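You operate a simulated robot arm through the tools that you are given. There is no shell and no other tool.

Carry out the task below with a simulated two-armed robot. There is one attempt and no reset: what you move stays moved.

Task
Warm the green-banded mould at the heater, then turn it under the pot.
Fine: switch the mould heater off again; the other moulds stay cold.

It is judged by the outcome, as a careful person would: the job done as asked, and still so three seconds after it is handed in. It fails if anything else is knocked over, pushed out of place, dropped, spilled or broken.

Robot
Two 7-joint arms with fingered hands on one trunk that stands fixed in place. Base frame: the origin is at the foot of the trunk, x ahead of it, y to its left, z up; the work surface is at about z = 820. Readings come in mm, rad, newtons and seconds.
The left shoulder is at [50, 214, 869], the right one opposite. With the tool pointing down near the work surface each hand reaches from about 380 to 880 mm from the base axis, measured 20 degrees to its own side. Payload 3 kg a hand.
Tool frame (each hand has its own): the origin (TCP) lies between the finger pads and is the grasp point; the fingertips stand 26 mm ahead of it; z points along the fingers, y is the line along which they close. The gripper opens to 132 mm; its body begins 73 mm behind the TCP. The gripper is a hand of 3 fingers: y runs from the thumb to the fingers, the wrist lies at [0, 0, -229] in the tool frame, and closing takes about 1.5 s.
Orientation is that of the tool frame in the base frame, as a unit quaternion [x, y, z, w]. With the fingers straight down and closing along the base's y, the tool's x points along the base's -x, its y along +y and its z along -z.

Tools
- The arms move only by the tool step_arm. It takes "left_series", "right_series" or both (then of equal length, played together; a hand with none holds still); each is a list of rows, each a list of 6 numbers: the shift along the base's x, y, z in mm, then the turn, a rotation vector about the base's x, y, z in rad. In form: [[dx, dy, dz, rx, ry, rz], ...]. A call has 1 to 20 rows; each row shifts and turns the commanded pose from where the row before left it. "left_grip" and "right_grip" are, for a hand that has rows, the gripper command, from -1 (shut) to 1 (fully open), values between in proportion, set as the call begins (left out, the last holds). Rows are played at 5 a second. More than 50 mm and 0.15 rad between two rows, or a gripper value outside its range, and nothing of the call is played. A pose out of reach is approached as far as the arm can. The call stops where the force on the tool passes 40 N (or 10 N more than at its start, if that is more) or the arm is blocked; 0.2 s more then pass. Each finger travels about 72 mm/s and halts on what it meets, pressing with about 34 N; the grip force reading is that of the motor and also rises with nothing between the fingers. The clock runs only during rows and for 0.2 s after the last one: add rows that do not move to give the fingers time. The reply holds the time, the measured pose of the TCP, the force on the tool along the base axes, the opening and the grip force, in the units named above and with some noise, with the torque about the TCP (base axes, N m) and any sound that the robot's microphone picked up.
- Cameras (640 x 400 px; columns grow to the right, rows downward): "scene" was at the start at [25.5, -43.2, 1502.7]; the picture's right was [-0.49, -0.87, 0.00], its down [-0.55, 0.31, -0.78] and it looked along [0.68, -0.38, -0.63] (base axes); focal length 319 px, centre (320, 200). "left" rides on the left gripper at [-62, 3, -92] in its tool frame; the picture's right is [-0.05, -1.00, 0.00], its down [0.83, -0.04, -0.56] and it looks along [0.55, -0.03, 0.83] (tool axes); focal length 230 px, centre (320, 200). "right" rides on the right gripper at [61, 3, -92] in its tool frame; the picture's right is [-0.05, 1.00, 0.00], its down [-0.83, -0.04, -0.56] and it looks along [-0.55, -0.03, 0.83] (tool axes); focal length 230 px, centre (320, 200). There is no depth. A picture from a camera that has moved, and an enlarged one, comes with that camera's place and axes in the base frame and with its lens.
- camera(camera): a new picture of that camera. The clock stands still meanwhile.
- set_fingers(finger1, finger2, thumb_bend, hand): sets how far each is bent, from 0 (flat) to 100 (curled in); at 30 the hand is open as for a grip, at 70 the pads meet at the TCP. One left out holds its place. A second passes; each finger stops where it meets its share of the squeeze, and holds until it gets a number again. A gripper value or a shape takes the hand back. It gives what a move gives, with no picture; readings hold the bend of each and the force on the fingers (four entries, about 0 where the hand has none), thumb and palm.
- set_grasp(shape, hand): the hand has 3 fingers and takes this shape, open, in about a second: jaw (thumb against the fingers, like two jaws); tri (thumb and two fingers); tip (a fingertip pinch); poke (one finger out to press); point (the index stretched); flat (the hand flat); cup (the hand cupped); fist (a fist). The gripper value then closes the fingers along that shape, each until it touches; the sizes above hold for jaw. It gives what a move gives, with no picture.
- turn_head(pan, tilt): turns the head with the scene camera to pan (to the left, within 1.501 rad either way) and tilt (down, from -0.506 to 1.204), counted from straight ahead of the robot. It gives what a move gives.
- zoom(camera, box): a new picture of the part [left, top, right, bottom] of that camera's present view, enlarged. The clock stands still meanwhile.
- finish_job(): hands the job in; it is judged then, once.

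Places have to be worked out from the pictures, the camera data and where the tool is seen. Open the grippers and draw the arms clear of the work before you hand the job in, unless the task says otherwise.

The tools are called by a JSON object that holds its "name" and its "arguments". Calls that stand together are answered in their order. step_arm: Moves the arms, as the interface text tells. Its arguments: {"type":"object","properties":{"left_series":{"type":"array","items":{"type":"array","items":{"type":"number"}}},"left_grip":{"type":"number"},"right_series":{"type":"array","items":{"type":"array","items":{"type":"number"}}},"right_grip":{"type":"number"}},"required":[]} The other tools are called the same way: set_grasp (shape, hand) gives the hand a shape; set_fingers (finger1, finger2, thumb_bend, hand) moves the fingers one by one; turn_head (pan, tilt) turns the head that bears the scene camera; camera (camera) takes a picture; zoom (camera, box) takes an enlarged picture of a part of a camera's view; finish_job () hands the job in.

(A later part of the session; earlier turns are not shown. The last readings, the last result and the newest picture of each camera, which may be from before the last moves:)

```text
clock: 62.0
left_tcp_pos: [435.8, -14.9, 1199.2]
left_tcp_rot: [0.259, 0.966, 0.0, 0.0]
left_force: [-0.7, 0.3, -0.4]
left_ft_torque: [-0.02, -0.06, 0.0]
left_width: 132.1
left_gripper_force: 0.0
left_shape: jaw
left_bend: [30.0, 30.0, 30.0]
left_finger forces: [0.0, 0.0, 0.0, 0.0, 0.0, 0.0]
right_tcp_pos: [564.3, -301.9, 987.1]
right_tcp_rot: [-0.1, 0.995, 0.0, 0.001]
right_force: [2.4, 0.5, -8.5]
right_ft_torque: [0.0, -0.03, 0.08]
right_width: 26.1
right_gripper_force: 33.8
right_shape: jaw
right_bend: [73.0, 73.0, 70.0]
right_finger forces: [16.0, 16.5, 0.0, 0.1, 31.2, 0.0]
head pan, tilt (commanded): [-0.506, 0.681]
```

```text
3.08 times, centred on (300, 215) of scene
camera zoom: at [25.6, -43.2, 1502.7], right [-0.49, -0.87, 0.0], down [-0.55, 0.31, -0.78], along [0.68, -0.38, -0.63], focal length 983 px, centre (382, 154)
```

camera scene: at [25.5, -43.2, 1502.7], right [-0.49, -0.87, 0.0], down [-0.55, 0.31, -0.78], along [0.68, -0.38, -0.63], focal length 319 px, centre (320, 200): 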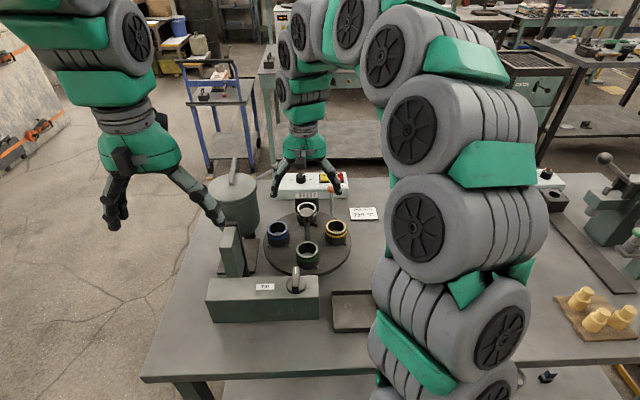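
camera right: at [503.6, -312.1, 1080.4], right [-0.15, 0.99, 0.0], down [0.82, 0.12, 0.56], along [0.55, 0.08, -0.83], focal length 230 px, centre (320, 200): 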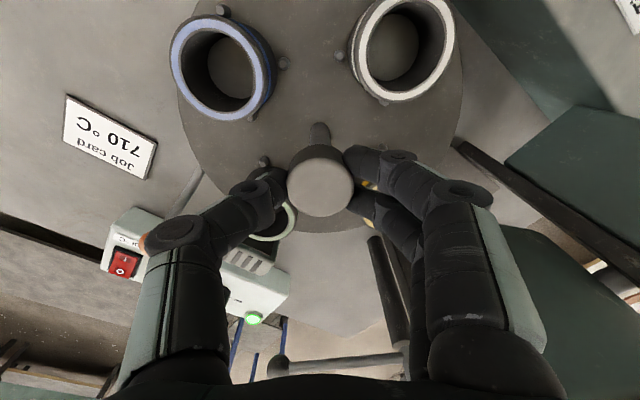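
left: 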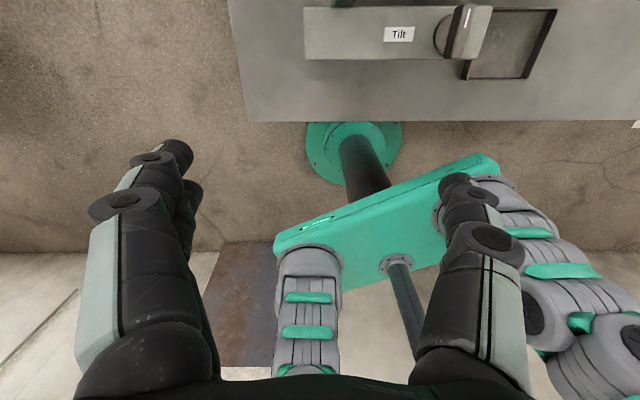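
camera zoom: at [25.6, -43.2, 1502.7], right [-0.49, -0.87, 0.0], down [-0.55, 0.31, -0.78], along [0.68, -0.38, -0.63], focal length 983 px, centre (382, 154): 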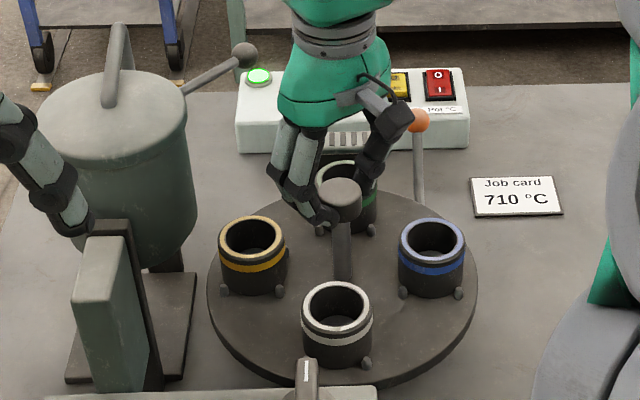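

White (near station) is at x≈337, against 343 when indexed, so about 3° remain. I'll turn slightly more, then open and see whether the table settles on the station.

{"name": "step_arm", "arguments": {"right_series": [[0, 0, 0, 0, 0, 0.05], [0, 0, 0, 0, 0, 0], [0, 0, 0, 0, 0, 0]]}}

{"name": "step_arm", "arguments": {"right_series": [[0, 0, 0, 0, 0, 0], [0, 0, 0, 0, 0, 0], [0, 0, 0, 0, 0, 0], [0, 0, 0, 0, 0, 0]], "right_grip": 0.1}}

{"name": "zoom", "arguments": {"camera": "scene", "box": [200, 150, 400, 280]}}

```text
clock: 62.8
left_tcp_pos: [436.5, -15.2, 1200.0]
left_tcp_rot: [0.261, 0.965, 0.0, 0.0]
left_force: [-0.8, 0.5, 0.1]
left_ft_torque: [0.01, 0.03, 0.04]
left_width: 131.8
left_gripper_force: 0.1
left_shape: jaw
left_bend: [30.0, 30.0, 30.0]
left_finger forces: [0.0, 0.0, 0.1, 0.0, 0.0, 0.0]
right_tcp_pos: [564.0, -302.5, 988.5]
right_tcp_rot: [-0.124, 0.992, 0.0, 0.0]
right_force: [3.0, -1.3, -6.7]
right_ft_torque: [0.0, -0.05, 0.01]
right_width: 26.1
right_gripper_force: 34.2
right_shape: jaw
right_bend: [73.0, 73.0, 70.0]
right_finger forces: [15.6, 17.2, 0.1, 0.0, 31.9, 0.0]
head pan, tilt (commanded): [-0.506, 0.681]
```

```text
clock: 63.8
left_tcp_pos: [435.1, -13.6, 1199.9]
left_tcp_rot: [0.26, 0.966, 0.0, 0.0]
left_force: [0.3, -0.7, -0.2]
left_ft_torque: [0.0, 0.01, 0.02]
left_width: 131.7
left_gripper_force: 0.1
left_shape: jaw
left_bend: [30.0, 30.0, 30.0]
left_finger forces: [0.0, 0.1, 0.1, 0.0, 0.1, 0.0]
right_tcp_pos: [563.5, -302.1, 987.9]
right_tcp_rot: [-0.124, 0.992, 0.0, 0.001]
right_force: [0.0, -0.2, 0.3]
right_ft_torque: [0.0, -0.04, 0.03]
right_width: 71.9
right_gripper_force: 0.2
right_shape: jaw
right_bend: [72.0, 72.0, 70.0]
right_finger forces: [0.0, 0.0, 0.1, 0.0, 0.1, 0.1]
head pan, tilt (commanded): [-0.506, 0.681]
```

```text
3.08 times, centred on (300, 215) of scene
camera zoom: at [25.5, -43.2, 1502.7], right [-0.49, -0.87, 0.0], down [-0.55, 0.31, -0.78], along [0.68, -0.38, -0.63], focal length 983 px, centre (382, 154)
```

zoom: 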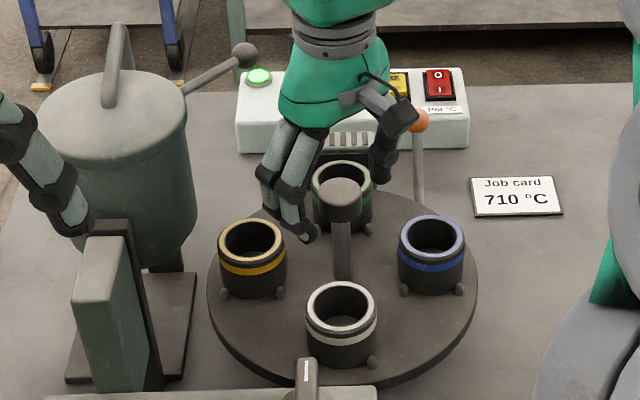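

Green is at the heater station (white at x≈341, essentially indexed) with the heater still off. I'll raise the hand clear of the knob and set the poke shape to see which finger sticks out.

{"name": "step_arm", "arguments": {"right_series": [[0, 0, 20, 0, 0, 0], [0, 0, 40, 0, 0, 0], [0, 0, 40, 0, 0, 0], [0, 0, 30, 0, 0, 0], [0, 0, 0, 0, 0, 0]]}}

{"name": "set_grasp", "arguments": {"shape": "poke", "hand": "right"}}

{"name": "camera", "arguments": {"camera": "right"}}

{"name": "camera", "arguments": {"camera": "scene"}}

```text
clock: 65.0
left_tcp_pos: [436.1, -14.8, 1200.0]
left_tcp_rot: [0.259, 0.966, 0.0, 0.0]
left_force: [-0.1, -0.5, 0.4]
left_ft_torque: [-0.01, 0.01, 0.0]
left_width: 131.8
left_gripper_force: 0.1
left_shape: jaw
left_bend: [30.0, 30.0, 30.0]
left_finger forces: [0.0, 0.0, 0.0, 0.0, 0.1, 0.1]
right_tcp_pos: [562.8, -302.0, 1118.4]
right_tcp_rot: [-0.124, 0.992, 0.0, 0.0]
right_force: [0.3, -0.5, -0.8]
right_ft_torque: [-0.01, 0.02, 0.03]
right_width: 72.0
right_gripper_force: 0.1
right_shape: jaw
right_bend: [72.0, 72.0, 70.0]
right_finger forces: [0.0, 0.0, 0.0, 0.0, 0.0, 0.0]
head pan, tilt (commanded): [-0.506, 0.681]
```

```text
clock: 65.9
left_tcp_pos: [436.3, -13.8, 1200.0]
left_tcp_rot: [0.259, 0.966, 0.001, -0.001]
left_force: [0.3, -0.9, 0.3]
left_ft_torque: [0.01, 0.04, 0.01]
left_width: 131.9
left_gripper_force: 0.0
left_shape: jaw
left_bend: [30.0, 30.0, 30.0]
left_finger forces: [0.0, 0.1, 0.0, 0.1, 0.0, 0.0]
right_tcp_pos: [564.8, -303.2, 1118.3]
right_tcp_rot: [-0.124, 0.992, -0.001, 0.0]
right_force: [-0.1, 0.0, 0.2]
right_ft_torque: [-0.05, 0.0, 0.01]
right_width: 0.0
right_gripper_force: 0.1
right_shape: poke
right_bend: [100.0, 100.0, 45.0]
right_finger forces: [0.0, 0.1, 0.0, 0.1, 0.1, 0.0]
head pan, tilt (commanded): [-0.506, 0.681]
```

```text
taken
camera right: at [503.5, -315.3, 1211.1], right [-0.2, 0.98, 0.0], down [0.81, 0.16, 0.56], along [0.55, 0.11, -0.83], focal length 230 px, centre (320, 200)
```

right: 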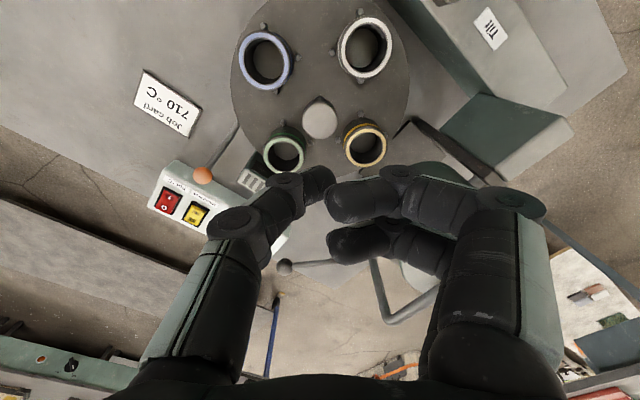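

```text
taken
camera scene: at [25.5, -43.2, 1502.7], right [-0.49, -0.87, 0.0], down [-0.55, 0.31, -0.78], along [0.68, -0.38, -0.63], focal length 319 px, centre (320, 200)
```

scene: 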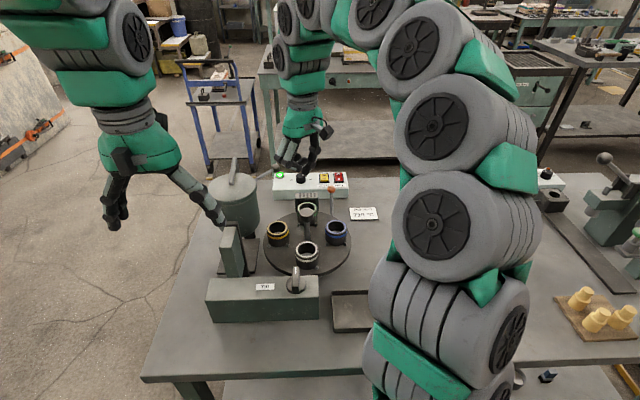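

In poke shape the thumb sticks out with its tip near the tool axis and the other fingers curled. I'll check the profile of the hand in the scene view to see how far the thumb tip protrudes.

{"name": "zoom", "arguments": {"camera": "scene", "box": [250, 90, 360, 180]}}

{"name": "zoom", "arguments": {"camera": "right", "box": [130, 140, 450, 340]}}

```text
4.44 times, centred on (305, 135) of scene
camera zoom: at [25.5, -43.2, 1502.7], right [-0.49, -0.87, 0.0], down [-0.55, 0.31, -0.78], along [0.68, -0.38, -0.63], focal length 1420 px, centre (387, 489)
```

zoom: 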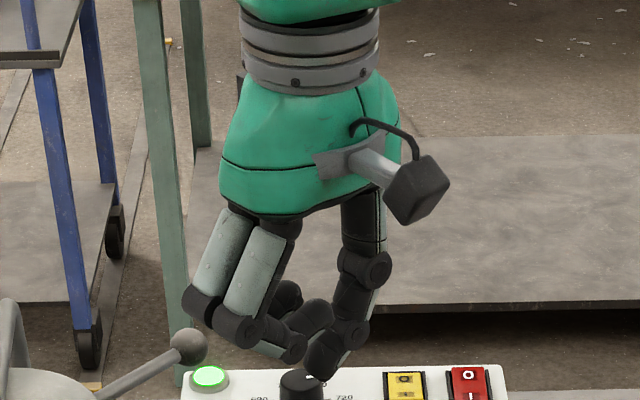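

```text
2.00 times, centred on (290, 240) of right
camera zoom: at [503.5, -315.3, 1211.1], right [-0.2, 0.98, 0.0], down [0.81, 0.16, 0.56], along [0.55, 0.11, -0.83], focal length 460 px, centre (380, 120)
```

zoom: 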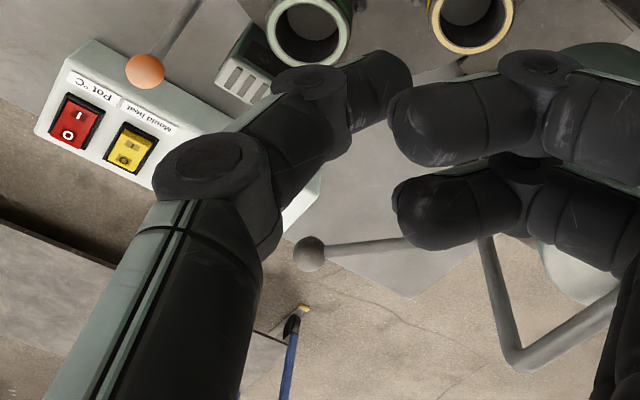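

The thumb protrudes only modestly beyond the curled fingers. I'll try the "point" shape, since a stretched index finger may give better clearance over the panel.

{"name": "set_grasp", "arguments": {"shape": "point", "hand": "right"}}

{"name": "camera", "arguments": {"camera": "right"}}

{"name": "zoom", "arguments": {"camera": "scene", "box": [250, 90, 360, 180]}}

```text
clock: 66.8
left_tcp_pos: [436.8, -13.8, 1200.5]
left_tcp_rot: [0.26, 0.966, 0.0, 0.0]
left_force: [-0.5, 0.0, -0.3]
left_ft_torque: [0.01, 0.0, 0.01]
left_width: 132.0
left_gripper_force: 0.1
left_shape: jaw
left_bend: [30.0, 30.0, 30.0]
left_finger forces: [0.0, 0.0, 0.1, 0.0, 0.0, 0.0]
right_tcp_pos: [562.9, -303.2, 1118.8]
right_tcp_rot: [-0.124, 0.992, 0.001, 0.002]
right_force: [0.3, 0.3, 0.2]
right_ft_torque: [-0.01, 0.0, 0.02]
right_width: 0.2
right_gripper_force: 0.1
right_shape: point
right_bend: [24.0, 100.0, 48.0]
right_finger forces: [0.1, 0.0, 0.0, 0.0, 0.0, 0.1]
head pan, tilt (commanded): [-0.506, 0.681]
```

```text
taken
camera right: at [503.6, -315.2, 1211.0], right [-0.2, 0.98, 0.0], down [0.81, 0.16, 0.56], along [0.55, 0.11, -0.83], focal length 230 px, centre (320, 200)
```

right: 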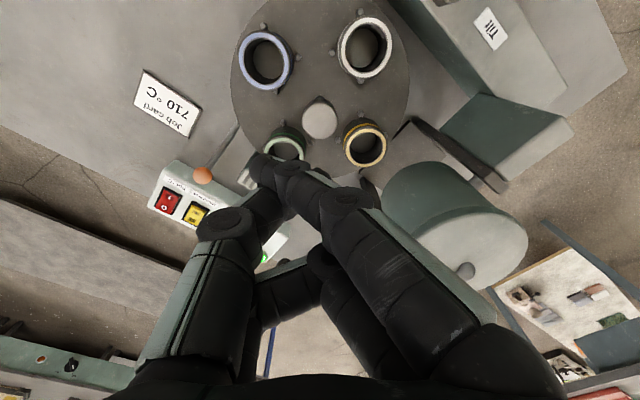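

```text
4.44 times, centred on (305, 135) of scene
camera zoom: at [25.5, -43.2, 1502.7], right [-0.49, -0.87, 0.0], down [-0.55, 0.31, -0.78], along [0.68, -0.38, -0.63], focal length 1420 px, centre (387, 489)
```

zoom: 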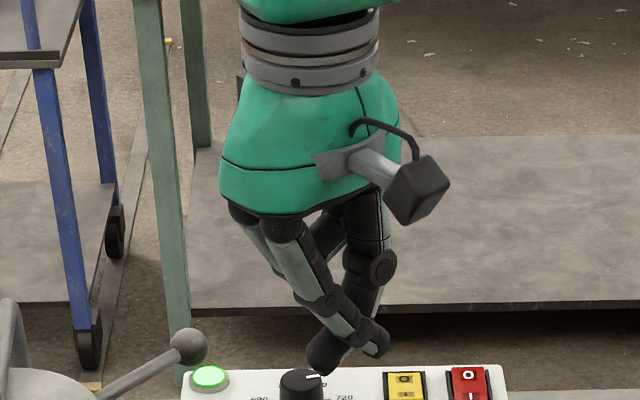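

"Point" folds the index across the thumb, so I'll go back to "poke", whose thumb tip sits on the tool axis about 26 mm ahead of the TCP. Then I'll move above the panel area with a slight outward tilt to locate the yellow switch precisely.

{"name": "set_grasp", "arguments": {"shape": "poke", "hand": "right"}}

{"name": "step_arm", "arguments": {"right_series": [[32, -27, -10, 0, 0, 0], [32, -27, -10, 0, 0, 0], [32, -27, -18, -0.0228, -0.0608, 0], [32, -27, -18, -0.0228, -0.0608, 0], [32, -27, -18, -0.0228, -0.0608, 0], [32, -27, -18, -0.0228, -0.0608, 0], [0, 0, 0, 0, 0, 0]]}}

{"name": "camera", "arguments": {"camera": "right"}}

{"name": "zoom", "arguments": {"camera": "scene", "box": [240, 90, 400, 240]}}

```text
clock: 67.7
left_tcp_pos: [435.8, -14.6, 1200.2]
left_tcp_rot: [0.259, 0.966, 0.0, 0.001]
left_force: [-0.4, -0.4, 0.6]
left_ft_torque: [0.02, -0.02, -0.01]
left_width: 131.8
left_gripper_force: 0.1
left_shape: jaw
left_bend: [30.0, 30.0, 30.0]
left_finger forces: [0.0, 0.0, 0.1, 0.1, 0.0, 0.1]
right_tcp_pos: [563.4, -302.4, 1118.9]
right_tcp_rot: [-0.124, 0.992, 0.0, 0.001]
right_force: [0.2, -0.6, 0.3]
right_ft_torque: [0.0, 0.0, -0.02]
right_width: 0.2
right_gripper_force: 0.0
right_shape: poke
right_bend: [96.0, 100.0, 100.0]
right_finger forces: [0.0, 0.1, 0.0, 0.0, 0.0, 0.0]
head pan, tilt (commanded): [-0.506, 0.681]
```

```text
clock: 69.3
left_tcp_pos: [435.7, -14.5, 1199.7]
left_tcp_rot: [0.259, 0.966, -0.001, 0.001]
left_force: [-0.8, -0.2, -0.1]
left_ft_torque: [0.03, -0.01, 0.0]
left_width: 131.6
left_gripper_force: 0.1
left_shape: jaw
left_bend: [30.0, 30.0, 30.0]
left_finger forces: [0.1, 0.0, 0.0, 0.1, 0.0, 0.0]
right_tcp_pos: [755.2, -463.0, 1026.0]
right_tcp_rot: [-0.123, 0.984, -0.06, 0.116]
right_force: [0.3, -0.5, 0.5]
right_ft_torque: [-0.01, 0.01, 0.01]
right_width: 0.1
right_gripper_force: 0.0
right_shape: poke
right_bend: [97.0, 100.0, 100.0]
right_finger forces: [0.0, 0.0, 0.0, 0.1, 0.0, 0.0]
head pan, tilt (commanded): [-0.506, 0.681]
```

```text
taken
camera right: at [675.2, -469.2, 1102.0], right [-0.18, 0.97, -0.14], down [0.66, 0.22, 0.72], along [0.73, 0.04, -0.68], focal length 230 px, centre (320, 200)
```

right: 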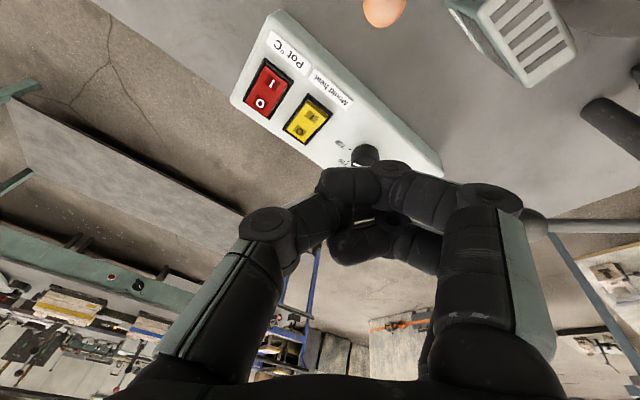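

```text
2.67 times, centred on (320, 165) of scene
camera zoom: at [25.5, -43.2, 1502.7], right [-0.49, -0.87, 0.0], down [-0.55, 0.31, -0.78], along [0.68, -0.38, -0.63], focal length 852 px, centre (320, 293)
```

zoom: 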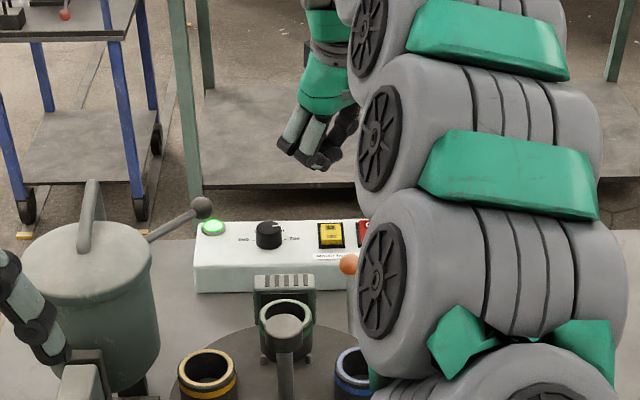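

The fingers tangled when the shape changed (thumb now reads bend 100). I'll open to jaw, then set poke again in free air.

{"name": "set_grasp", "arguments": {"shape": "jaw", "hand": "right"}}

{"name": "set_grasp", "arguments": {"shape": "poke", "hand": "right"}}

{"name": "camera", "arguments": {"camera": "right"}}

```text
clock: 70.2
left_tcp_pos: [436.7, -14.2, 1199.8]
left_tcp_rot: [0.26, 0.966, 0.0, 0.0]
left_force: [0.1, 0.3, -0.1]
left_ft_torque: [-0.01, -0.01, -0.01]
left_width: 131.8
left_gripper_force: 0.0
left_shape: jaw
left_bend: [30.0, 30.0, 30.0]
left_finger forces: [0.0, 0.0, 0.1, 0.0, 0.1, 0.0]
right_tcp_pos: [756.2, -464.2, 1025.6]
right_tcp_rot: [-0.123, 0.984, -0.06, 0.116]
right_force: [1.1, -0.5, -0.5]
right_ft_torque: [-0.01, -0.04, 0.05]
right_width: 132.1
right_gripper_force: 0.3
right_shape: jaw
right_bend: [30.0, 30.0, 30.0]
right_finger forces: [0.0, 0.0, 0.0, 0.1, 0.0, 0.1]
head pan, tilt (commanded): [-0.506, 0.681]
```

```text
clock: 71.1
left_tcp_pos: [436.0, -15.1, 1199.8]
left_tcp_rot: [0.26, 0.966, 0.0, 0.0]
left_force: [0.9, -0.3, -0.3]
left_ft_torque: [0.01, 0.01, 0.01]
left_width: 132.0
left_gripper_force: 0.1
left_shape: jaw
left_bend: [30.0, 30.0, 30.0]
left_finger forces: [0.0, 0.0, 0.0, 0.1, 0.1, 0.0]
right_tcp_pos: [755.8, -464.9, 1026.0]
right_tcp_rot: [-0.123, 0.984, -0.06, 0.115]
right_force: [-0.1, 0.3, -0.1]
right_ft_torque: [-0.01, -0.04, 0.04]
right_width: 0.0
right_gripper_force: 0.0
right_shape: poke
right_bend: [100.0, 100.0, 45.0]
right_finger forces: [0.1, 0.0, 0.1, 0.0, 0.0, 0.1]
head pan, tilt (commanded): [-0.506, 0.681]
```

```text
taken
camera right: at [675.1, -468.9, 1101.8], right [-0.18, 0.97, -0.14], down [0.66, 0.22, 0.72], along [0.73, 0.04, -0.68], focal length 230 px, centre (320, 200)
```

right: 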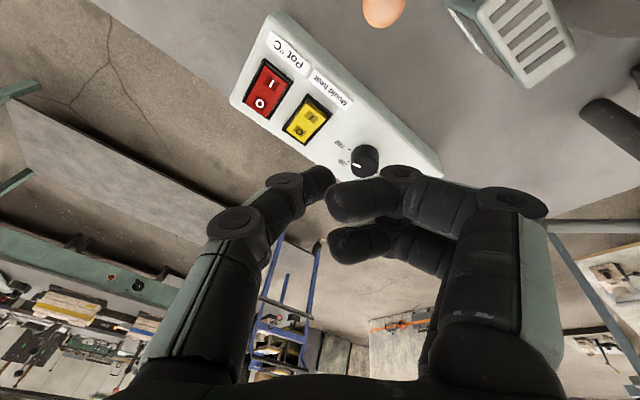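

Poke is right now, with the thumb extended (bend 45). My estimate of the yellow rocker is about [804,-492,870], so its near "I" half is about [795,-487]. I'll hover the tip about 45 mm above it and look again.

{"name": "step_arm", "arguments": {"right_series": [[11, -7, -20, 0, 0, 0], [11, -7, -25, 0, 0, 0], [10, -6, -25, 0, 0, 0], [0, 0, -15, 0, 0, 0], [0, 0, 0, 0, 0, 0]]}}

{"name": "camera", "arguments": {"camera": "right"}}

{"name": "zoom", "arguments": {"camera": "scene", "box": [280, 130, 370, 210]}}

```text
clock: 72.3
left_tcp_pos: [435.3, -14.8, 1199.9]
left_tcp_rot: [0.26, 0.966, 0.0, 0.0]
left_force: [-0.6, 0.4, -0.5]
left_ft_torque: [-0.03, -0.03, -0.01]
left_width: 131.9
left_gripper_force: 0.1
left_shape: jaw
left_bend: [30.0, 30.0, 30.0]
left_finger forces: [0.0, 0.0, 0.1, 0.0, 0.1, 0.0]
right_tcp_pos: [788.5, -484.1, 940.8]
right_tcp_rot: [-0.122, 0.984, -0.06, 0.116]
right_force: [-0.1, 0.7, -1.0]
right_ft_torque: [0.0, 0.01, 0.01]
right_width: 0.0
right_gripper_force: 0.0
right_shape: poke
right_bend: [100.0, 100.0, 45.0]
right_finger forces: [0.0, 0.0, 0.1, 0.0, 0.0, 0.0]
head pan, tilt (commanded): [-0.506, 0.681]
```

```text
taken
camera right: at [707.1, -489.4, 1016.4], right [-0.18, 0.97, -0.14], down [0.66, 0.22, 0.72], along [0.73, 0.04, -0.68], focal length 230 px, centre (320, 200)
```

right: 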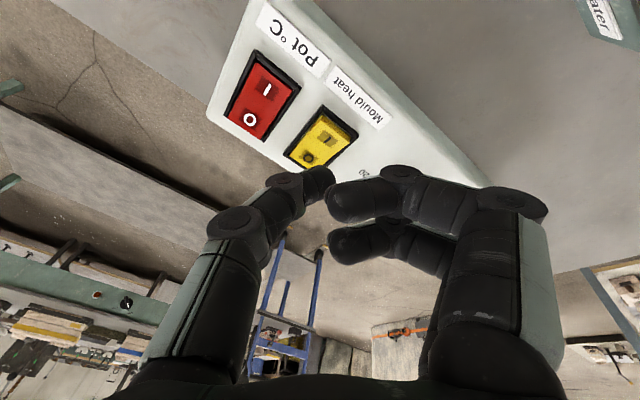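

```text
5.00 times, centred on (325, 170) of scene
camera zoom: at [25.5, -43.2, 1502.7], right [-0.49, -0.87, 0.0], down [-0.55, 0.31, -0.78], along [0.68, -0.38, -0.63], focal length 1597 px, centre (295, 350)
```

zoom: 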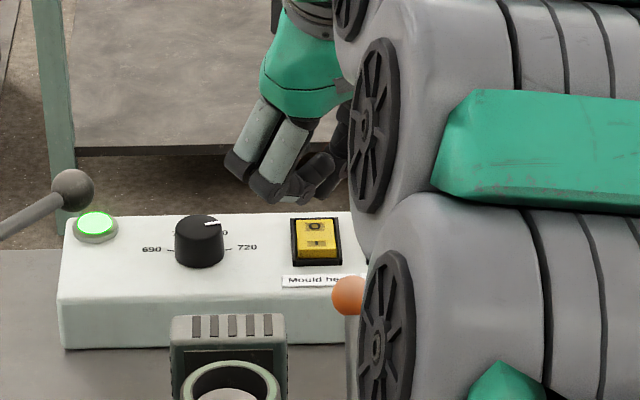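

The thumb tip now hovers near the yellow rocker. I'll zoom in on the wrist view to read off the rocker halves relative to the tip.

{"name": "zoom", "arguments": {"camera": "right", "box": [260, 80, 400, 230]}}

```text
2.67 times, centred on (330, 155) of right
camera zoom: at [707.1, -489.4, 1016.4], right [-0.18, 0.97, -0.14], down [0.66, 0.22, 0.72], along [0.73, 0.04, -0.68], focal length 614 px, centre (293, 320)
```

zoom: 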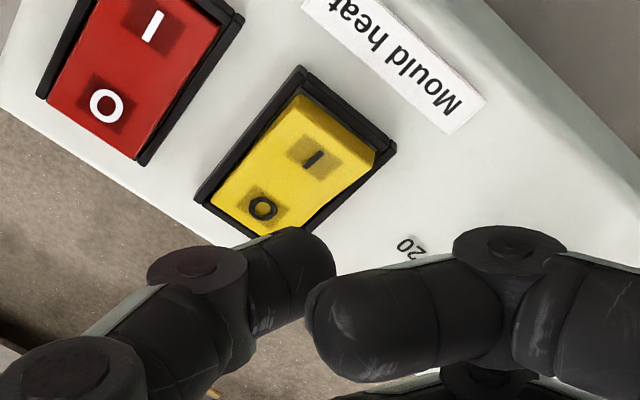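

By my reading the tip is almost exactly above the "I" half (about [796,-486,868]). I'll shift 2 mm and come down 33 mm, then check again before pressing.

{"name": "step_arm", "arguments": {"right_series": [[1, -1, -11, 0, 0, 0], [1, -1, -11, 0, 0, 0], [0, 0, -11, 0, 0, 0], [0, 0, 0, 0, 0, 0]]}}

{"name": "zoom", "arguments": {"camera": "right", "box": [240, 60, 400, 230]}}

{"name": "zoom", "arguments": {"camera": "scene", "box": [290, 150, 370, 210]}}

```text
clock: 73.3
left_tcp_pos: [436.7, -13.9, 1199.8]
left_tcp_rot: [0.259, 0.966, 0.0, 0.0]
left_force: [0.5, -0.3, -0.4]
left_ft_torque: [-0.01, -0.02, -0.01]
left_width: 131.8
left_gripper_force: 0.0
left_shape: jaw
left_bend: [30.0, 30.0, 30.0]
left_finger forces: [0.1, 0.1, 0.0, 0.0, 0.0, 0.1]
right_tcp_pos: [790.8, -486.2, 906.5]
right_tcp_rot: [-0.124, 0.984, -0.06, 0.115]
right_force: [0.1, 0.0, 0.7]
right_ft_torque: [0.02, -0.01, 0.03]
right_width: 0.0
right_gripper_force: 0.1
right_shape: poke
right_bend: [100.0, 100.0, 45.0]
right_finger forces: [0.1, 0.0, 0.1, 0.0, 0.0, 0.0]
head pan, tilt (commanded): [-0.506, 0.681]
```

```text
2.35 times, centred on (320, 145) of right
camera zoom: at [709.7, -491.2, 983.5], right [-0.18, 0.97, -0.13], down [0.66, 0.22, 0.72], along [0.73, 0.04, -0.68], focal length 541 px, centre (320, 329)
```

zoom: 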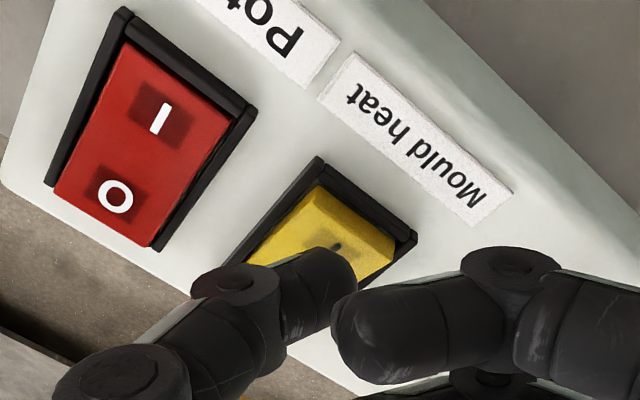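

```text
6.67 times, centred on (330, 180) of scene
camera zoom: at [25.5, -43.2, 1502.7], right [-0.49, -0.87, 0.0], down [-0.55, 0.31, -0.78], along [0.68, -0.38, -0.63], focal length 2130 px, centre (253, 333)
```

zoom: 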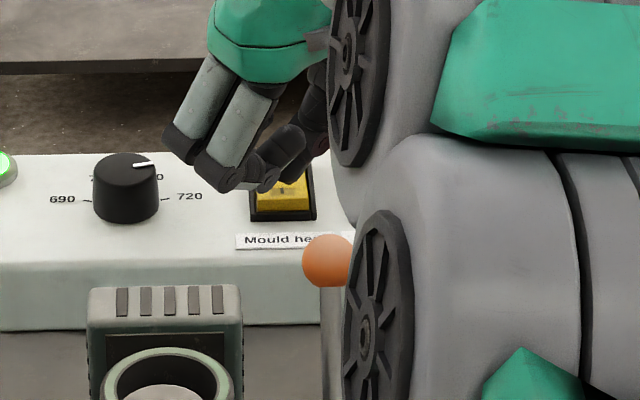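

The tip is about 13 mm above the "I" half and well aligned; the curled fingers clear the panel by about 30 mm. I'll lower in small steps and watch the force.

{"name": "step_arm", "arguments": {"right_series": [[0.5, 0, -4, 0, 0, 0], [0.5, 0, -4, 0, 0, 0], [0, 0, -3, 0, 0, 0], [0, 0, 0, 0, 0, 0]]}}

{"name": "zoom", "arguments": {"camera": "right", "box": [240, 60, 400, 230]}}

```text
clock: 74.3
left_tcp_pos: [435.6, -15.2, 1199.8]
left_tcp_rot: [0.26, 0.966, 0.001, -0.001]
left_force: [0.2, -0.2, -0.1]
left_ft_torque: [0.0, 0.04, 0.01]
left_width: 131.8
left_gripper_force: 0.1
left_shape: jaw
left_bend: [30.0, 30.0, 30.0]
left_finger forces: [0.1, 0.0, 0.1, 0.0, 0.0, 0.0]
right_tcp_pos: [791.8, -486.2, 899.8]
right_tcp_rot: [-0.122, 0.984, -0.062, 0.117]
right_force: [-1.6, -4.0, 27.1]
right_ft_torque: [-0.12, 0.02, -0.02]
right_width: 0.4
right_gripper_force: 0.0
right_shape: poke
right_bend: [100.0, 100.0, 45.0]
right_finger forces: [0.0, 0.1, 0.0, 0.0, 26.4, 0.1]
head pan, tilt (commanded): [-0.506, 0.681]
```

```text
2.35 times, centred on (320, 145) of right
camera zoom: at [710.8, -492.0, 974.6], right [-0.18, 0.97, -0.14], down [0.66, 0.22, 0.72], along [0.73, 0.04, -0.68], focal length 541 px, centre (320, 329)
```

zoom: 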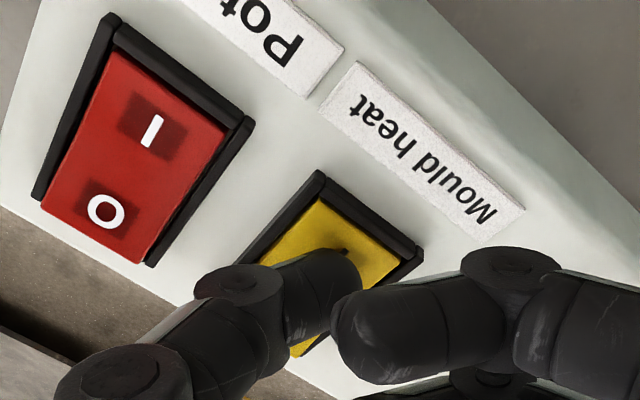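

27 N on the thumb, and the rocker looks tipped to "I". I'll back off and check the switch.

{"name": "step_arm", "arguments": {"right_series": [[0, 0, 10, 0, 0, 0], [-5, 0, 25, 0, 0, 0], [-10, 0, 35, 0, 0, 0], [0, 0, 0, 0, 0, 0]]}}

{"name": "camera", "arguments": {"camera": "right"}}

{"name": "zoom", "arguments": {"camera": "scene", "box": [240, 150, 370, 250]}}

```text
clock: 75.3
left_tcp_pos: [435.9, -14.9, 1199.5]
left_tcp_rot: [0.259, 0.966, 0.0, 0.0]
left_force: [-0.3, 0.1, 0.4]
left_ft_torque: [0.01, -0.02, -0.01]
left_width: 131.8
left_gripper_force: 0.0
left_shape: jaw
left_bend: [30.0, 30.0, 30.0]
left_finger forces: [0.0, 0.0, 0.1, 0.1, 0.0, 0.0]
right_tcp_pos: [775.9, -486.4, 966.5]
right_tcp_rot: [-0.123, 0.984, -0.06, 0.113]
right_force: [-0.5, 0.1, 0.0]
right_ft_torque: [0.01, 0.0, 0.01]
right_width: 0.0
right_gripper_force: 0.0
right_shape: poke
right_bend: [100.0, 100.0, 45.0]
right_finger forces: [0.0, 0.0, 0.0, 0.0, 0.1, 0.0]
head pan, tilt (commanded): [-0.506, 0.681]
```

```text
taken
camera right: at [695.7, -491.9, 1042.0], right [-0.18, 0.97, -0.13], down [0.66, 0.22, 0.72], along [0.73, 0.04, -0.68], focal length 230 px, centre (320, 200)
```

right: 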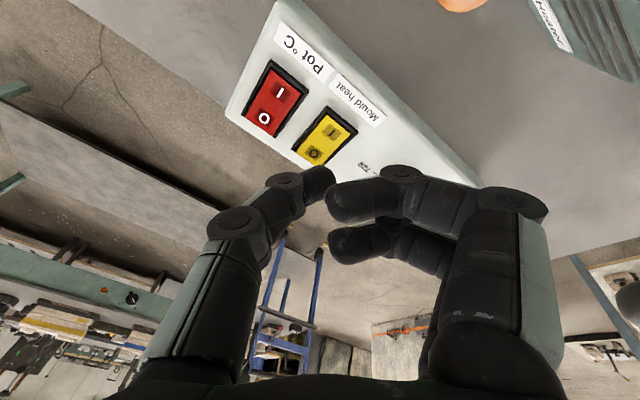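

```text
4.00 times, centred on (305, 200) of scene
camera zoom: at [25.5, -43.2, 1502.7], right [-0.49, -0.87, 0.0], down [-0.55, 0.31, -0.78], along [0.68, -0.38, -0.63], focal length 1278 px, centre (380, 200)
```

zoom: 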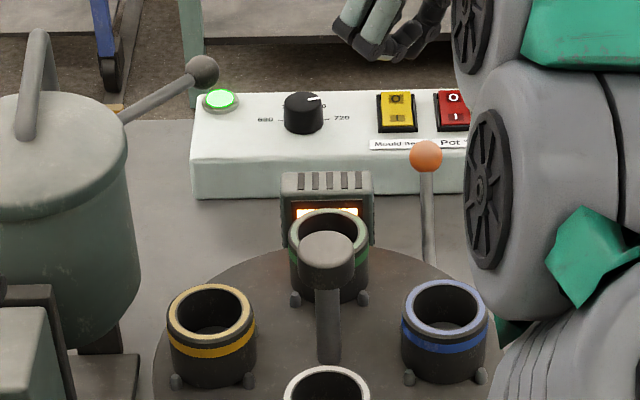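

The mould heater is on and glowing behind the green mould. I'll wait a few seconds and watch the mould for a sign of warmth.

{"name": "step_arm", "arguments": {"right_series": [[0, 0, 0, 0, 0, 0], [0, 0, 0, 0, 0, 0], [0, 0, 0, 0, 0, 0], [0, 0, 0, 0, 0, 0], [0, 0, 0, 0, 0, 0], [0, 0, 0, 0, 0, 0], [0, 0, 0, 0, 0, 0], [0, 0, 0, 0, 0, 0], [0, 0, 0, 0, 0, 0], [0, 0, 0, 0, 0, 0]]}}

{"name": "zoom", "arguments": {"camera": "scene", "box": [280, 185, 335, 235]}}

{"name": "zoom", "arguments": {"camera": "right", "box": [420, 0, 640, 120]}}

```text
clock: 77.5
left_tcp_pos: [435.4, -14.3, 1199.2]
left_tcp_rot: [0.26, 0.966, -0.001, 0.0]
left_force: [-1.0, 0.7, -0.7]
left_ft_torque: [-0.02, -0.02, -0.01]
left_width: 131.8
left_gripper_force: 0.0
left_shape: jaw
left_bend: [30.0, 30.0, 30.0]
left_finger forces: [0.1, 0.0, 0.0, 0.0, 0.1, 0.0]
right_tcp_pos: [775.9, -486.7, 966.1]
right_tcp_rot: [-0.124, 0.984, -0.06, 0.115]
right_force: [0.2, 0.0, -0.8]
right_ft_torque: [0.0, 0.02, 0.01]
right_width: 0.0
right_gripper_force: 0.1
right_shape: poke
right_bend: [100.0, 100.0, 45.0]
right_finger forces: [0.0, 0.0, 0.0, 0.0, 0.0, 0.0]
head pan, tilt (commanded): [-0.506, 0.681]
```

```text
8.00 times, centred on (308, 210) of scene
camera zoom: at [25.5, -43.2, 1502.7], right [-0.49, -0.87, 0.0], down [-0.55, 0.31, -0.78], along [0.68, -0.38, -0.63], focal length 2555 px, centre (420, 120)
```

zoom: 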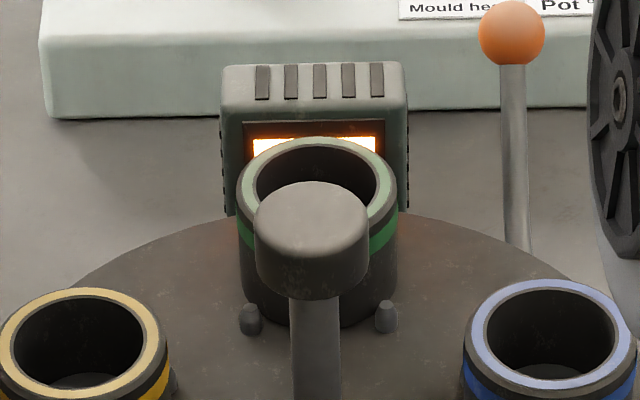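

```text
2.91 times, centred on (530, 60) of right
camera zoom: at [695.9, -491.9, 1042.0], right [-0.18, 0.97, -0.14], down [0.66, 0.22, 0.72], along [0.73, 0.04, -0.68], focal length 669 px, centre (-291, 607)
```

zoom: 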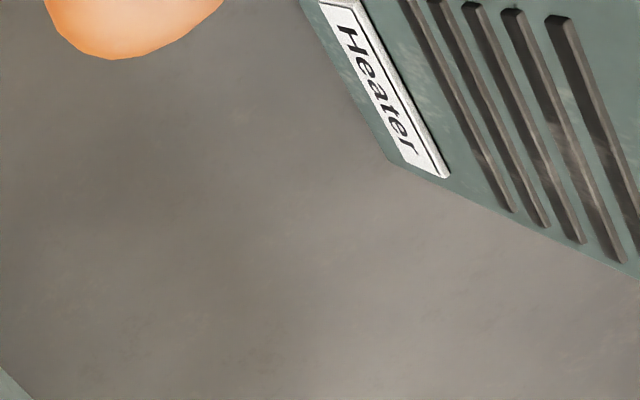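

No visible change yet. I'll wait four more seconds and look again.

{"name": "step_arm", "arguments": {"right_series": [[0, 0, 0, 0, 0, 0], [0, 0, 0, 0, 0, 0], [0, 0, 0, 0, 0, 0], [0, 0, 0, 0, 0, 0], [0, 0, 0, 0, 0, 0], [0, 0, 0, 0, 0, 0], [0, 0, 0, 0, 0, 0], [0, 0, 0, 0, 0, 0], [0, 0, 0, 0, 0, 0], [0, 0, 0, 0, 0, 0], [0, 0, 0, 0, 0, 0], [0, 0, 0, 0, 0, 0], [0, 0, 0, 0, 0, 0], [0, 0, 0, 0, 0, 0], [0, 0, 0, 0, 0, 0], [0, 0, 0, 0, 0, 0], [0, 0, 0, 0, 0, 0], [0, 0, 0, 0, 0, 0], [0, 0, 0, 0, 0, 0], [0, 0, 0, 0, 0, 0]]}}

{"name": "zoom", "arguments": {"camera": "scene", "box": [280, 185, 335, 235]}}

{"name": "zoom", "arguments": {"camera": "scene", "box": [220, 160, 400, 290]}}

```text
clock: 81.7
left_tcp_pos: [435.4, -14.7, 1201.0]
left_tcp_rot: [0.259, 0.966, 0.0, 0.0]
left_force: [0.1, 1.0, -0.3]
left_ft_torque: [0.02, -0.01, -0.01]
left_width: 132.0
left_gripper_force: 0.1
left_shape: jaw
left_bend: [30.0, 30.0, 30.0]
left_finger forces: [0.0, 0.0, 0.0, 0.0, 0.0, 0.1]
right_tcp_pos: [778.0, -487.0, 965.2]
right_tcp_rot: [-0.123, 0.984, -0.06, 0.115]
right_force: [0.5, -0.4, 1.2]
right_ft_torque: [0.0, 0.04, -0.01]
right_width: 0.2
right_gripper_force: 0.0
right_shape: poke
right_bend: [100.0, 100.0, 45.0]
right_finger forces: [0.0, 0.0, 0.0, 0.0, 0.1, 0.0]
head pan, tilt (commanded): [-0.506, 0.681]
```

```text
8.00 times, centred on (308, 210) of scene
camera zoom: at [25.5, -43.2, 1502.7], right [-0.49, -0.87, 0.0], down [-0.55, 0.31, -0.78], along [0.68, -0.38, -0.63], focal length 2555 px, centre (420, 120)
```

zoom: 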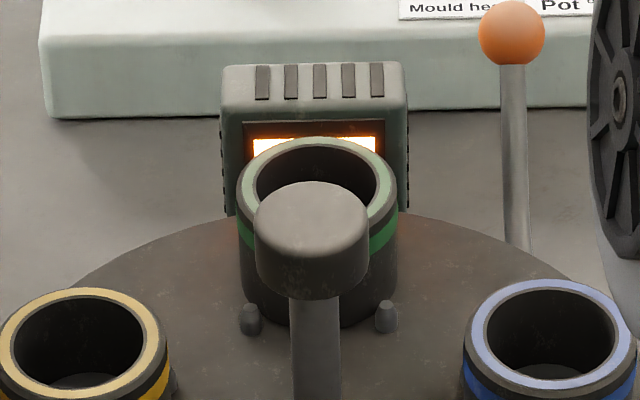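

```text
3.08 times, centred on (310, 225) of scene
camera zoom: at [25.5, -43.2, 1502.7], right [-0.49, -0.87, 0.0], down [-0.55, 0.31, -0.78], along [0.68, -0.38, -0.63], focal length 983 px, centre (351, 123)
```

zoom: 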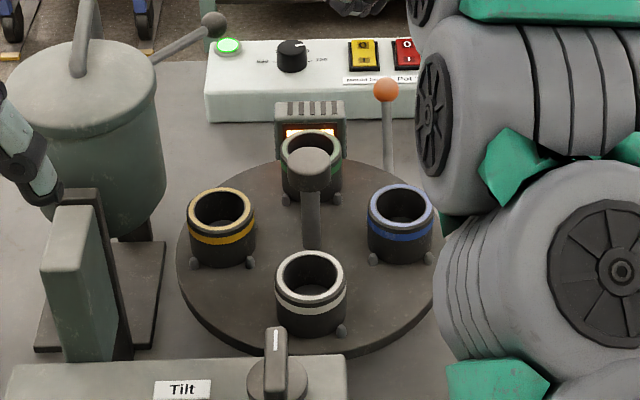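

Still no clear change after about 7 s, so I'll keep waiting in small portions.

{"name": "step_arm", "arguments": {"right_series": [[0, 0, 0, 0, 0, 0], [0, 0, 0, 0, 0, 0], [0, 0, 0, 0, 0, 0], [0, 0, 0, 0, 0, 0], [0, 0, 0, 0, 0, 0], [0, 0, 0, 0, 0, 0], [0, 0, 0, 0, 0, 0], [0, 0, 0, 0, 0, 0], [0, 0, 0, 0, 0, 0], [0, 0, 0, 0, 0, 0], [0, 0, 0, 0, 0, 0], [0, 0, 0, 0, 0, 0], [0, 0, 0, 0, 0, 0], [0, 0, 0, 0, 0, 0], [0, 0, 0, 0, 0, 0], [0, 0, 0, 0, 0, 0], [0, 0, 0, 0, 0, 0], [0, 0, 0, 0, 0, 0], [0, 0, 0, 0, 0, 0], [0, 0, 0, 0, 0, 0]]}}

{"name": "zoom", "arguments": {"camera": "scene", "box": [280, 185, 335, 235]}}

{"name": "zoom", "arguments": {"camera": "scene", "box": [220, 160, 400, 290]}}

```text
clock: 85.9
left_tcp_pos: [435.3, -14.9, 1200.0]
left_tcp_rot: [0.26, 0.966, 0.001, 0.0]
left_force: [0.3, 0.3, -1.0]
left_ft_torque: [0.02, 0.0, 0.0]
left_width: 131.8
left_gripper_force: 0.1
left_shape: jaw
left_bend: [30.0, 30.0, 30.0]
left_finger forces: [0.0, 0.0, 0.1, 0.1, 0.0, 0.0]
right_tcp_pos: [775.6, -486.4, 965.1]
right_tcp_rot: [-0.124, 0.984, -0.06, 0.115]
right_force: [0.5, -0.1, 0.5]
right_ft_torque: [0.0, 0.03, 0.0]
right_width: 0.1
right_gripper_force: 0.1
right_shape: poke
right_bend: [100.0, 100.0, 45.0]
right_finger forces: [0.1, 0.0, 0.0, 0.0, 0.0, 0.1]
head pan, tilt (commanded): [-0.506, 0.681]
```

```text
8.00 times, centred on (308, 210) of scene
camera zoom: at [25.5, -43.2, 1502.7], right [-0.49, -0.87, 0.0], down [-0.55, 0.31, -0.78], along [0.68, -0.38, -0.63], focal length 2555 px, centre (420, 120)
```

zoom: 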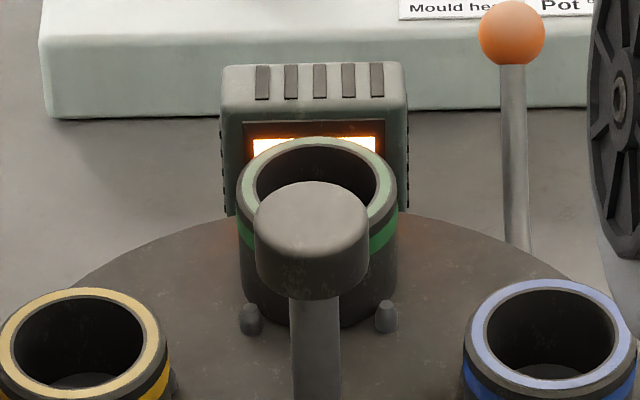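

```text
3.08 times, centred on (310, 225) of scene
camera zoom: at [25.5, -43.2, 1502.7], right [-0.49, -0.87, 0.0], down [-0.55, 0.31, -0.78], along [0.68, -0.38, -0.63], focal length 983 px, centre (351, 123)
```

zoom: 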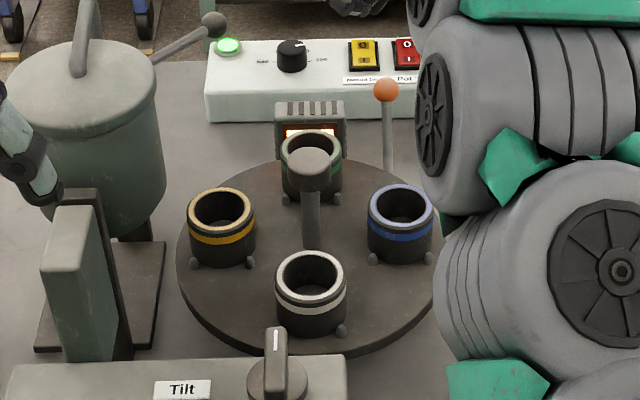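

No obvious change at about 12 s. I'll wait another 8 s and compare the mould again.

{"name": "step_arm", "arguments": {"right_series": [[0, 0, 0, 0, 0, 0], [0, 0, 0, 0, 0, 0], [0, 0, 0, 0, 0, 0], [0, 0, 0, 0, 0, 0], [0, 0, 0, 0, 0, 0], [0, 0, 0, 0, 0, 0], [0, 0, 0, 0, 0, 0], [0, 0, 0, 0, 0, 0], [0, 0, 0, 0, 0, 0], [0, 0, 0, 0, 0, 0], [0, 0, 0, 0, 0, 0], [0, 0, 0, 0, 0, 0], [0, 0, 0, 0, 0, 0], [0, 0, 0, 0, 0, 0], [0, 0, 0, 0, 0, 0], [0, 0, 0, 0, 0, 0], [0, 0, 0, 0, 0, 0], [0, 0, 0, 0, 0, 0], [0, 0, 0, 0, 0, 0], [0, 0, 0, 0, 0, 0]]}}

{"name": "step_arm", "arguments": {"right_series": [[0, 0, 0, 0, 0, 0], [0, 0, 0, 0, 0, 0], [0, 0, 0, 0, 0, 0], [0, 0, 0, 0, 0, 0], [0, 0, 0, 0, 0, 0], [0, 0, 0, 0, 0, 0], [0, 0, 0, 0, 0, 0], [0, 0, 0, 0, 0, 0], [0, 0, 0, 0, 0, 0], [0, 0, 0, 0, 0, 0], [0, 0, 0, 0, 0, 0], [0, 0, 0, 0, 0, 0], [0, 0, 0, 0, 0, 0], [0, 0, 0, 0, 0, 0], [0, 0, 0, 0, 0, 0], [0, 0, 0, 0, 0, 0], [0, 0, 0, 0, 0, 0], [0, 0, 0, 0, 0, 0], [0, 0, 0, 0, 0, 0], [0, 0, 0, 0, 0, 0]]}}

{"name": "zoom", "arguments": {"camera": "scene", "box": [280, 185, 335, 235]}}

{"name": "camera", "arguments": {"camera": "right"}}

```text
clock: 90.1
left_tcp_pos: [435.8, -15.2, 1199.2]
left_tcp_rot: [0.26, 0.966, 0.001, 0.001]
left_force: [0.4, 0.8, -1.2]
left_ft_torque: [0.01, -0.03, -0.02]
left_width: 132.0
left_gripper_force: 0.1
left_shape: jaw
left_bend: [30.0, 30.0, 30.0]
left_finger forces: [0.1, 0.0, 0.0, 0.0, 0.0, 0.0]
right_tcp_pos: [777.0, -486.6, 967.1]
right_tcp_rot: [-0.123, 0.984, -0.059, 0.114]
right_force: [-0.2, 0.6, -0.4]
right_ft_torque: [-0.01, 0.02, 0.04]
right_width: 0.0
right_gripper_force: 0.2
right_shape: poke
right_bend: [100.0, 100.0, 45.0]
right_finger forces: [0.1, 0.0, 0.0, 0.1, 0.1, 0.0]
head pan, tilt (commanded): [-0.506, 0.681]
```

```text
clock: 94.3
left_tcp_pos: [436.6, -15.1, 1200.0]
left_tcp_rot: [0.259, 0.966, 0.001, 0.001]
left_force: [0.0, -0.2, -0.8]
left_ft_torque: [-0.01, 0.0, -0.01]
left_width: 131.8
left_gripper_force: 0.0
left_shape: jaw
left_bend: [30.0, 30.0, 30.0]
left_finger forces: [0.1, 0.0, 0.0, 0.0, 0.0, 0.0]
right_tcp_pos: [776.9, -487.2, 965.7]
right_tcp_rot: [-0.124, 0.984, -0.06, 0.115]
right_force: [0.4, 0.3, -0.4]
right_ft_torque: [-0.02, -0.01, -0.03]
right_width: 0.0
right_gripper_force: 0.0
right_shape: poke
right_bend: [100.0, 100.0, 45.0]
right_finger forces: [0.0, 0.0, 0.1, 0.0, 0.0, 0.0]
head pan, tilt (commanded): [-0.506, 0.681]
```

```text
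8.00 times, centred on (308, 210) of scene
camera zoom: at [25.5, -43.2, 1502.7], right [-0.49, -0.87, 0.0], down [-0.55, 0.31, -0.78], along [0.68, -0.38, -0.63], focal length 2555 px, centre (420, 120)
```

zoom: 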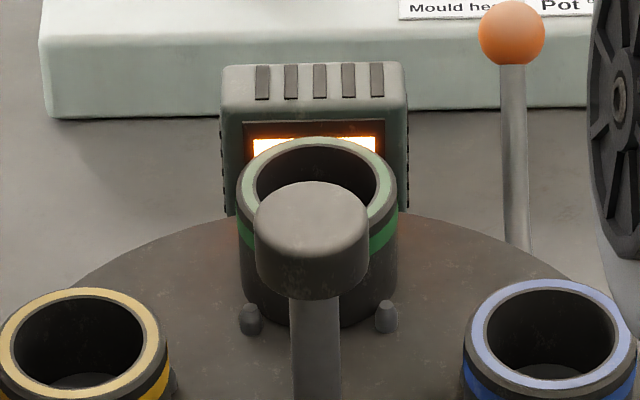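

```text
taken
camera right: at [695.9, -492.0, 1042.0], right [-0.18, 0.97, -0.14], down [0.66, 0.22, 0.72], along [0.73, 0.04, -0.68], focal length 230 px, centre (320, 200)
```

right: 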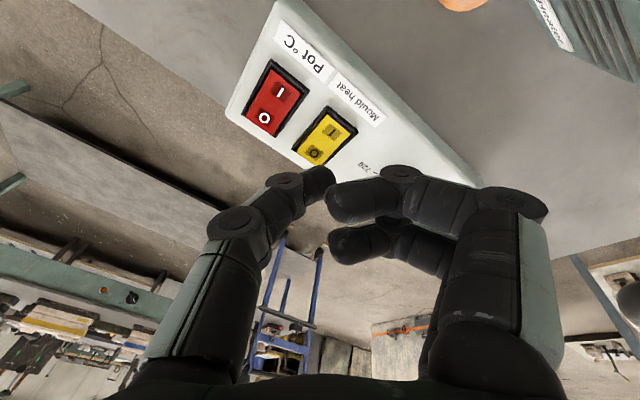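

20 s on with no clear sign. I'll zoom tightly on the green mould to have a reference, then wait further and compare.

{"name": "zoom", "arguments": {"camera": "scene", "box": [292, 196, 326, 228]}}

{"name": "zoom", "arguments": {"camera": "scene", "box": [322, 214, 356, 246]}}

{"name": "step_arm", "arguments": {"right_series": [[0, 0, 0, 0, 0, 0], [0, 0, 0, 0, 0, 0], [0, 0, 0, 0, 0, 0], [0, 0, 0, 0, 0, 0], [0, 0, 0, 0, 0, 0], [0, 0, 0, 0, 0, 0], [0, 0, 0, 0, 0, 0], [0, 0, 0, 0, 0, 0], [0, 0, 0, 0, 0, 0], [0, 0, 0, 0, 0, 0], [0, 0, 0, 0, 0, 0], [0, 0, 0, 0, 0, 0], [0, 0, 0, 0, 0, 0], [0, 0, 0, 0, 0, 0], [0, 0, 0, 0, 0, 0], [0, 0, 0, 0, 0, 0], [0, 0, 0, 0, 0, 0], [0, 0, 0, 0, 0, 0], [0, 0, 0, 0, 0, 0], [0, 0, 0, 0, 0, 0]]}}

{"name": "zoom", "arguments": {"camera": "scene", "box": [292, 196, 326, 228]}}

```text
12.50 times, centred on (309, 212) of scene
camera zoom: at [25.5, -43.2, 1502.7], right [-0.49, -0.87, 0.0], down [-0.55, 0.31, -0.78], along [0.68, -0.38, -0.63], focal length 3993 px, centre (458, 50)
```

zoom: 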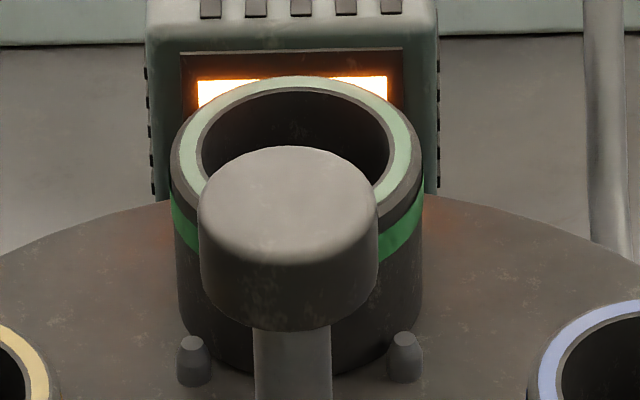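

```text
12.50 times, centred on (339, 230) of scene
camera zoom: at [25.5, -43.2, 1502.7], right [-0.49, -0.87, 0.0], down [-0.55, 0.31, -0.78], along [0.68, -0.38, -0.63], focal length 3993 px, centre (82, -175)
```

zoom: 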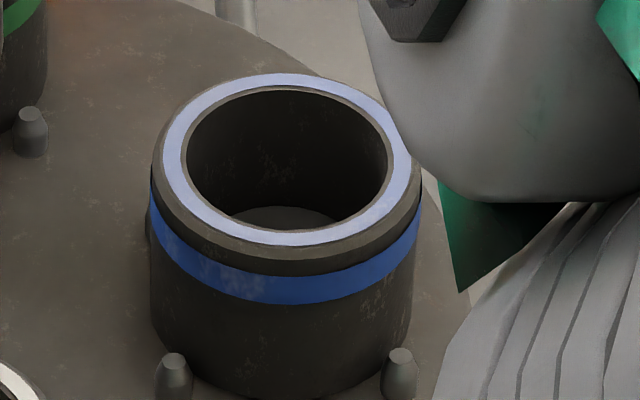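

```text
clock: 98.5
left_tcp_pos: [436.1, -15.2, 1199.6]
left_tcp_rot: [0.259, 0.966, 0.0, 0.0]
left_force: [1.1, 0.0, 0.2]
left_ft_torque: [0.01, 0.0, -0.01]
left_width: 131.8
left_gripper_force: 0.1
left_shape: jaw
left_bend: [30.0, 30.0, 30.0]
left_finger forces: [0.0, 0.0, 0.0, 0.0, 0.0, 0.0]
right_tcp_pos: [776.9, -487.2, 965.8]
right_tcp_rot: [-0.123, 0.984, -0.059, 0.115]
right_force: [0.3, -0.5, 0.4]
right_ft_torque: [0.01, -0.01, 0.01]
right_width: 0.0
right_gripper_force: 0.0
right_shape: poke
right_bend: [100.0, 100.0, 45.0]
right_finger forces: [0.0, 0.0, 0.1, 0.0, 0.2, 0.0]
head pan, tilt (commanded): [-0.506, 0.681]
```

```text
12.50 times, centred on (309, 212) of scene
camera zoom: at [25.5, -43.2, 1502.7], right [-0.49, -0.87, 0.0], down [-0.55, 0.31, -0.78], along [0.68, -0.38, -0.63], focal length 3993 px, centre (458, 50)
```

zoom: 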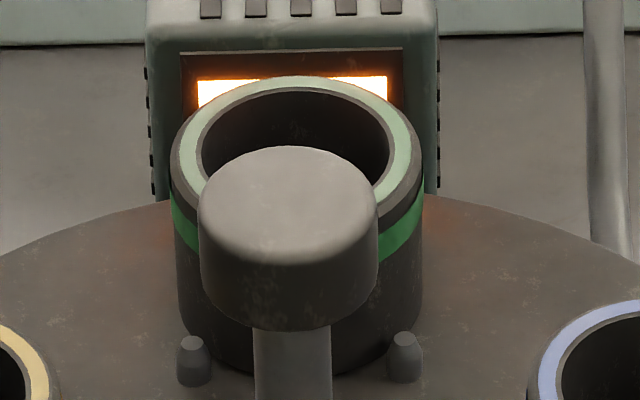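

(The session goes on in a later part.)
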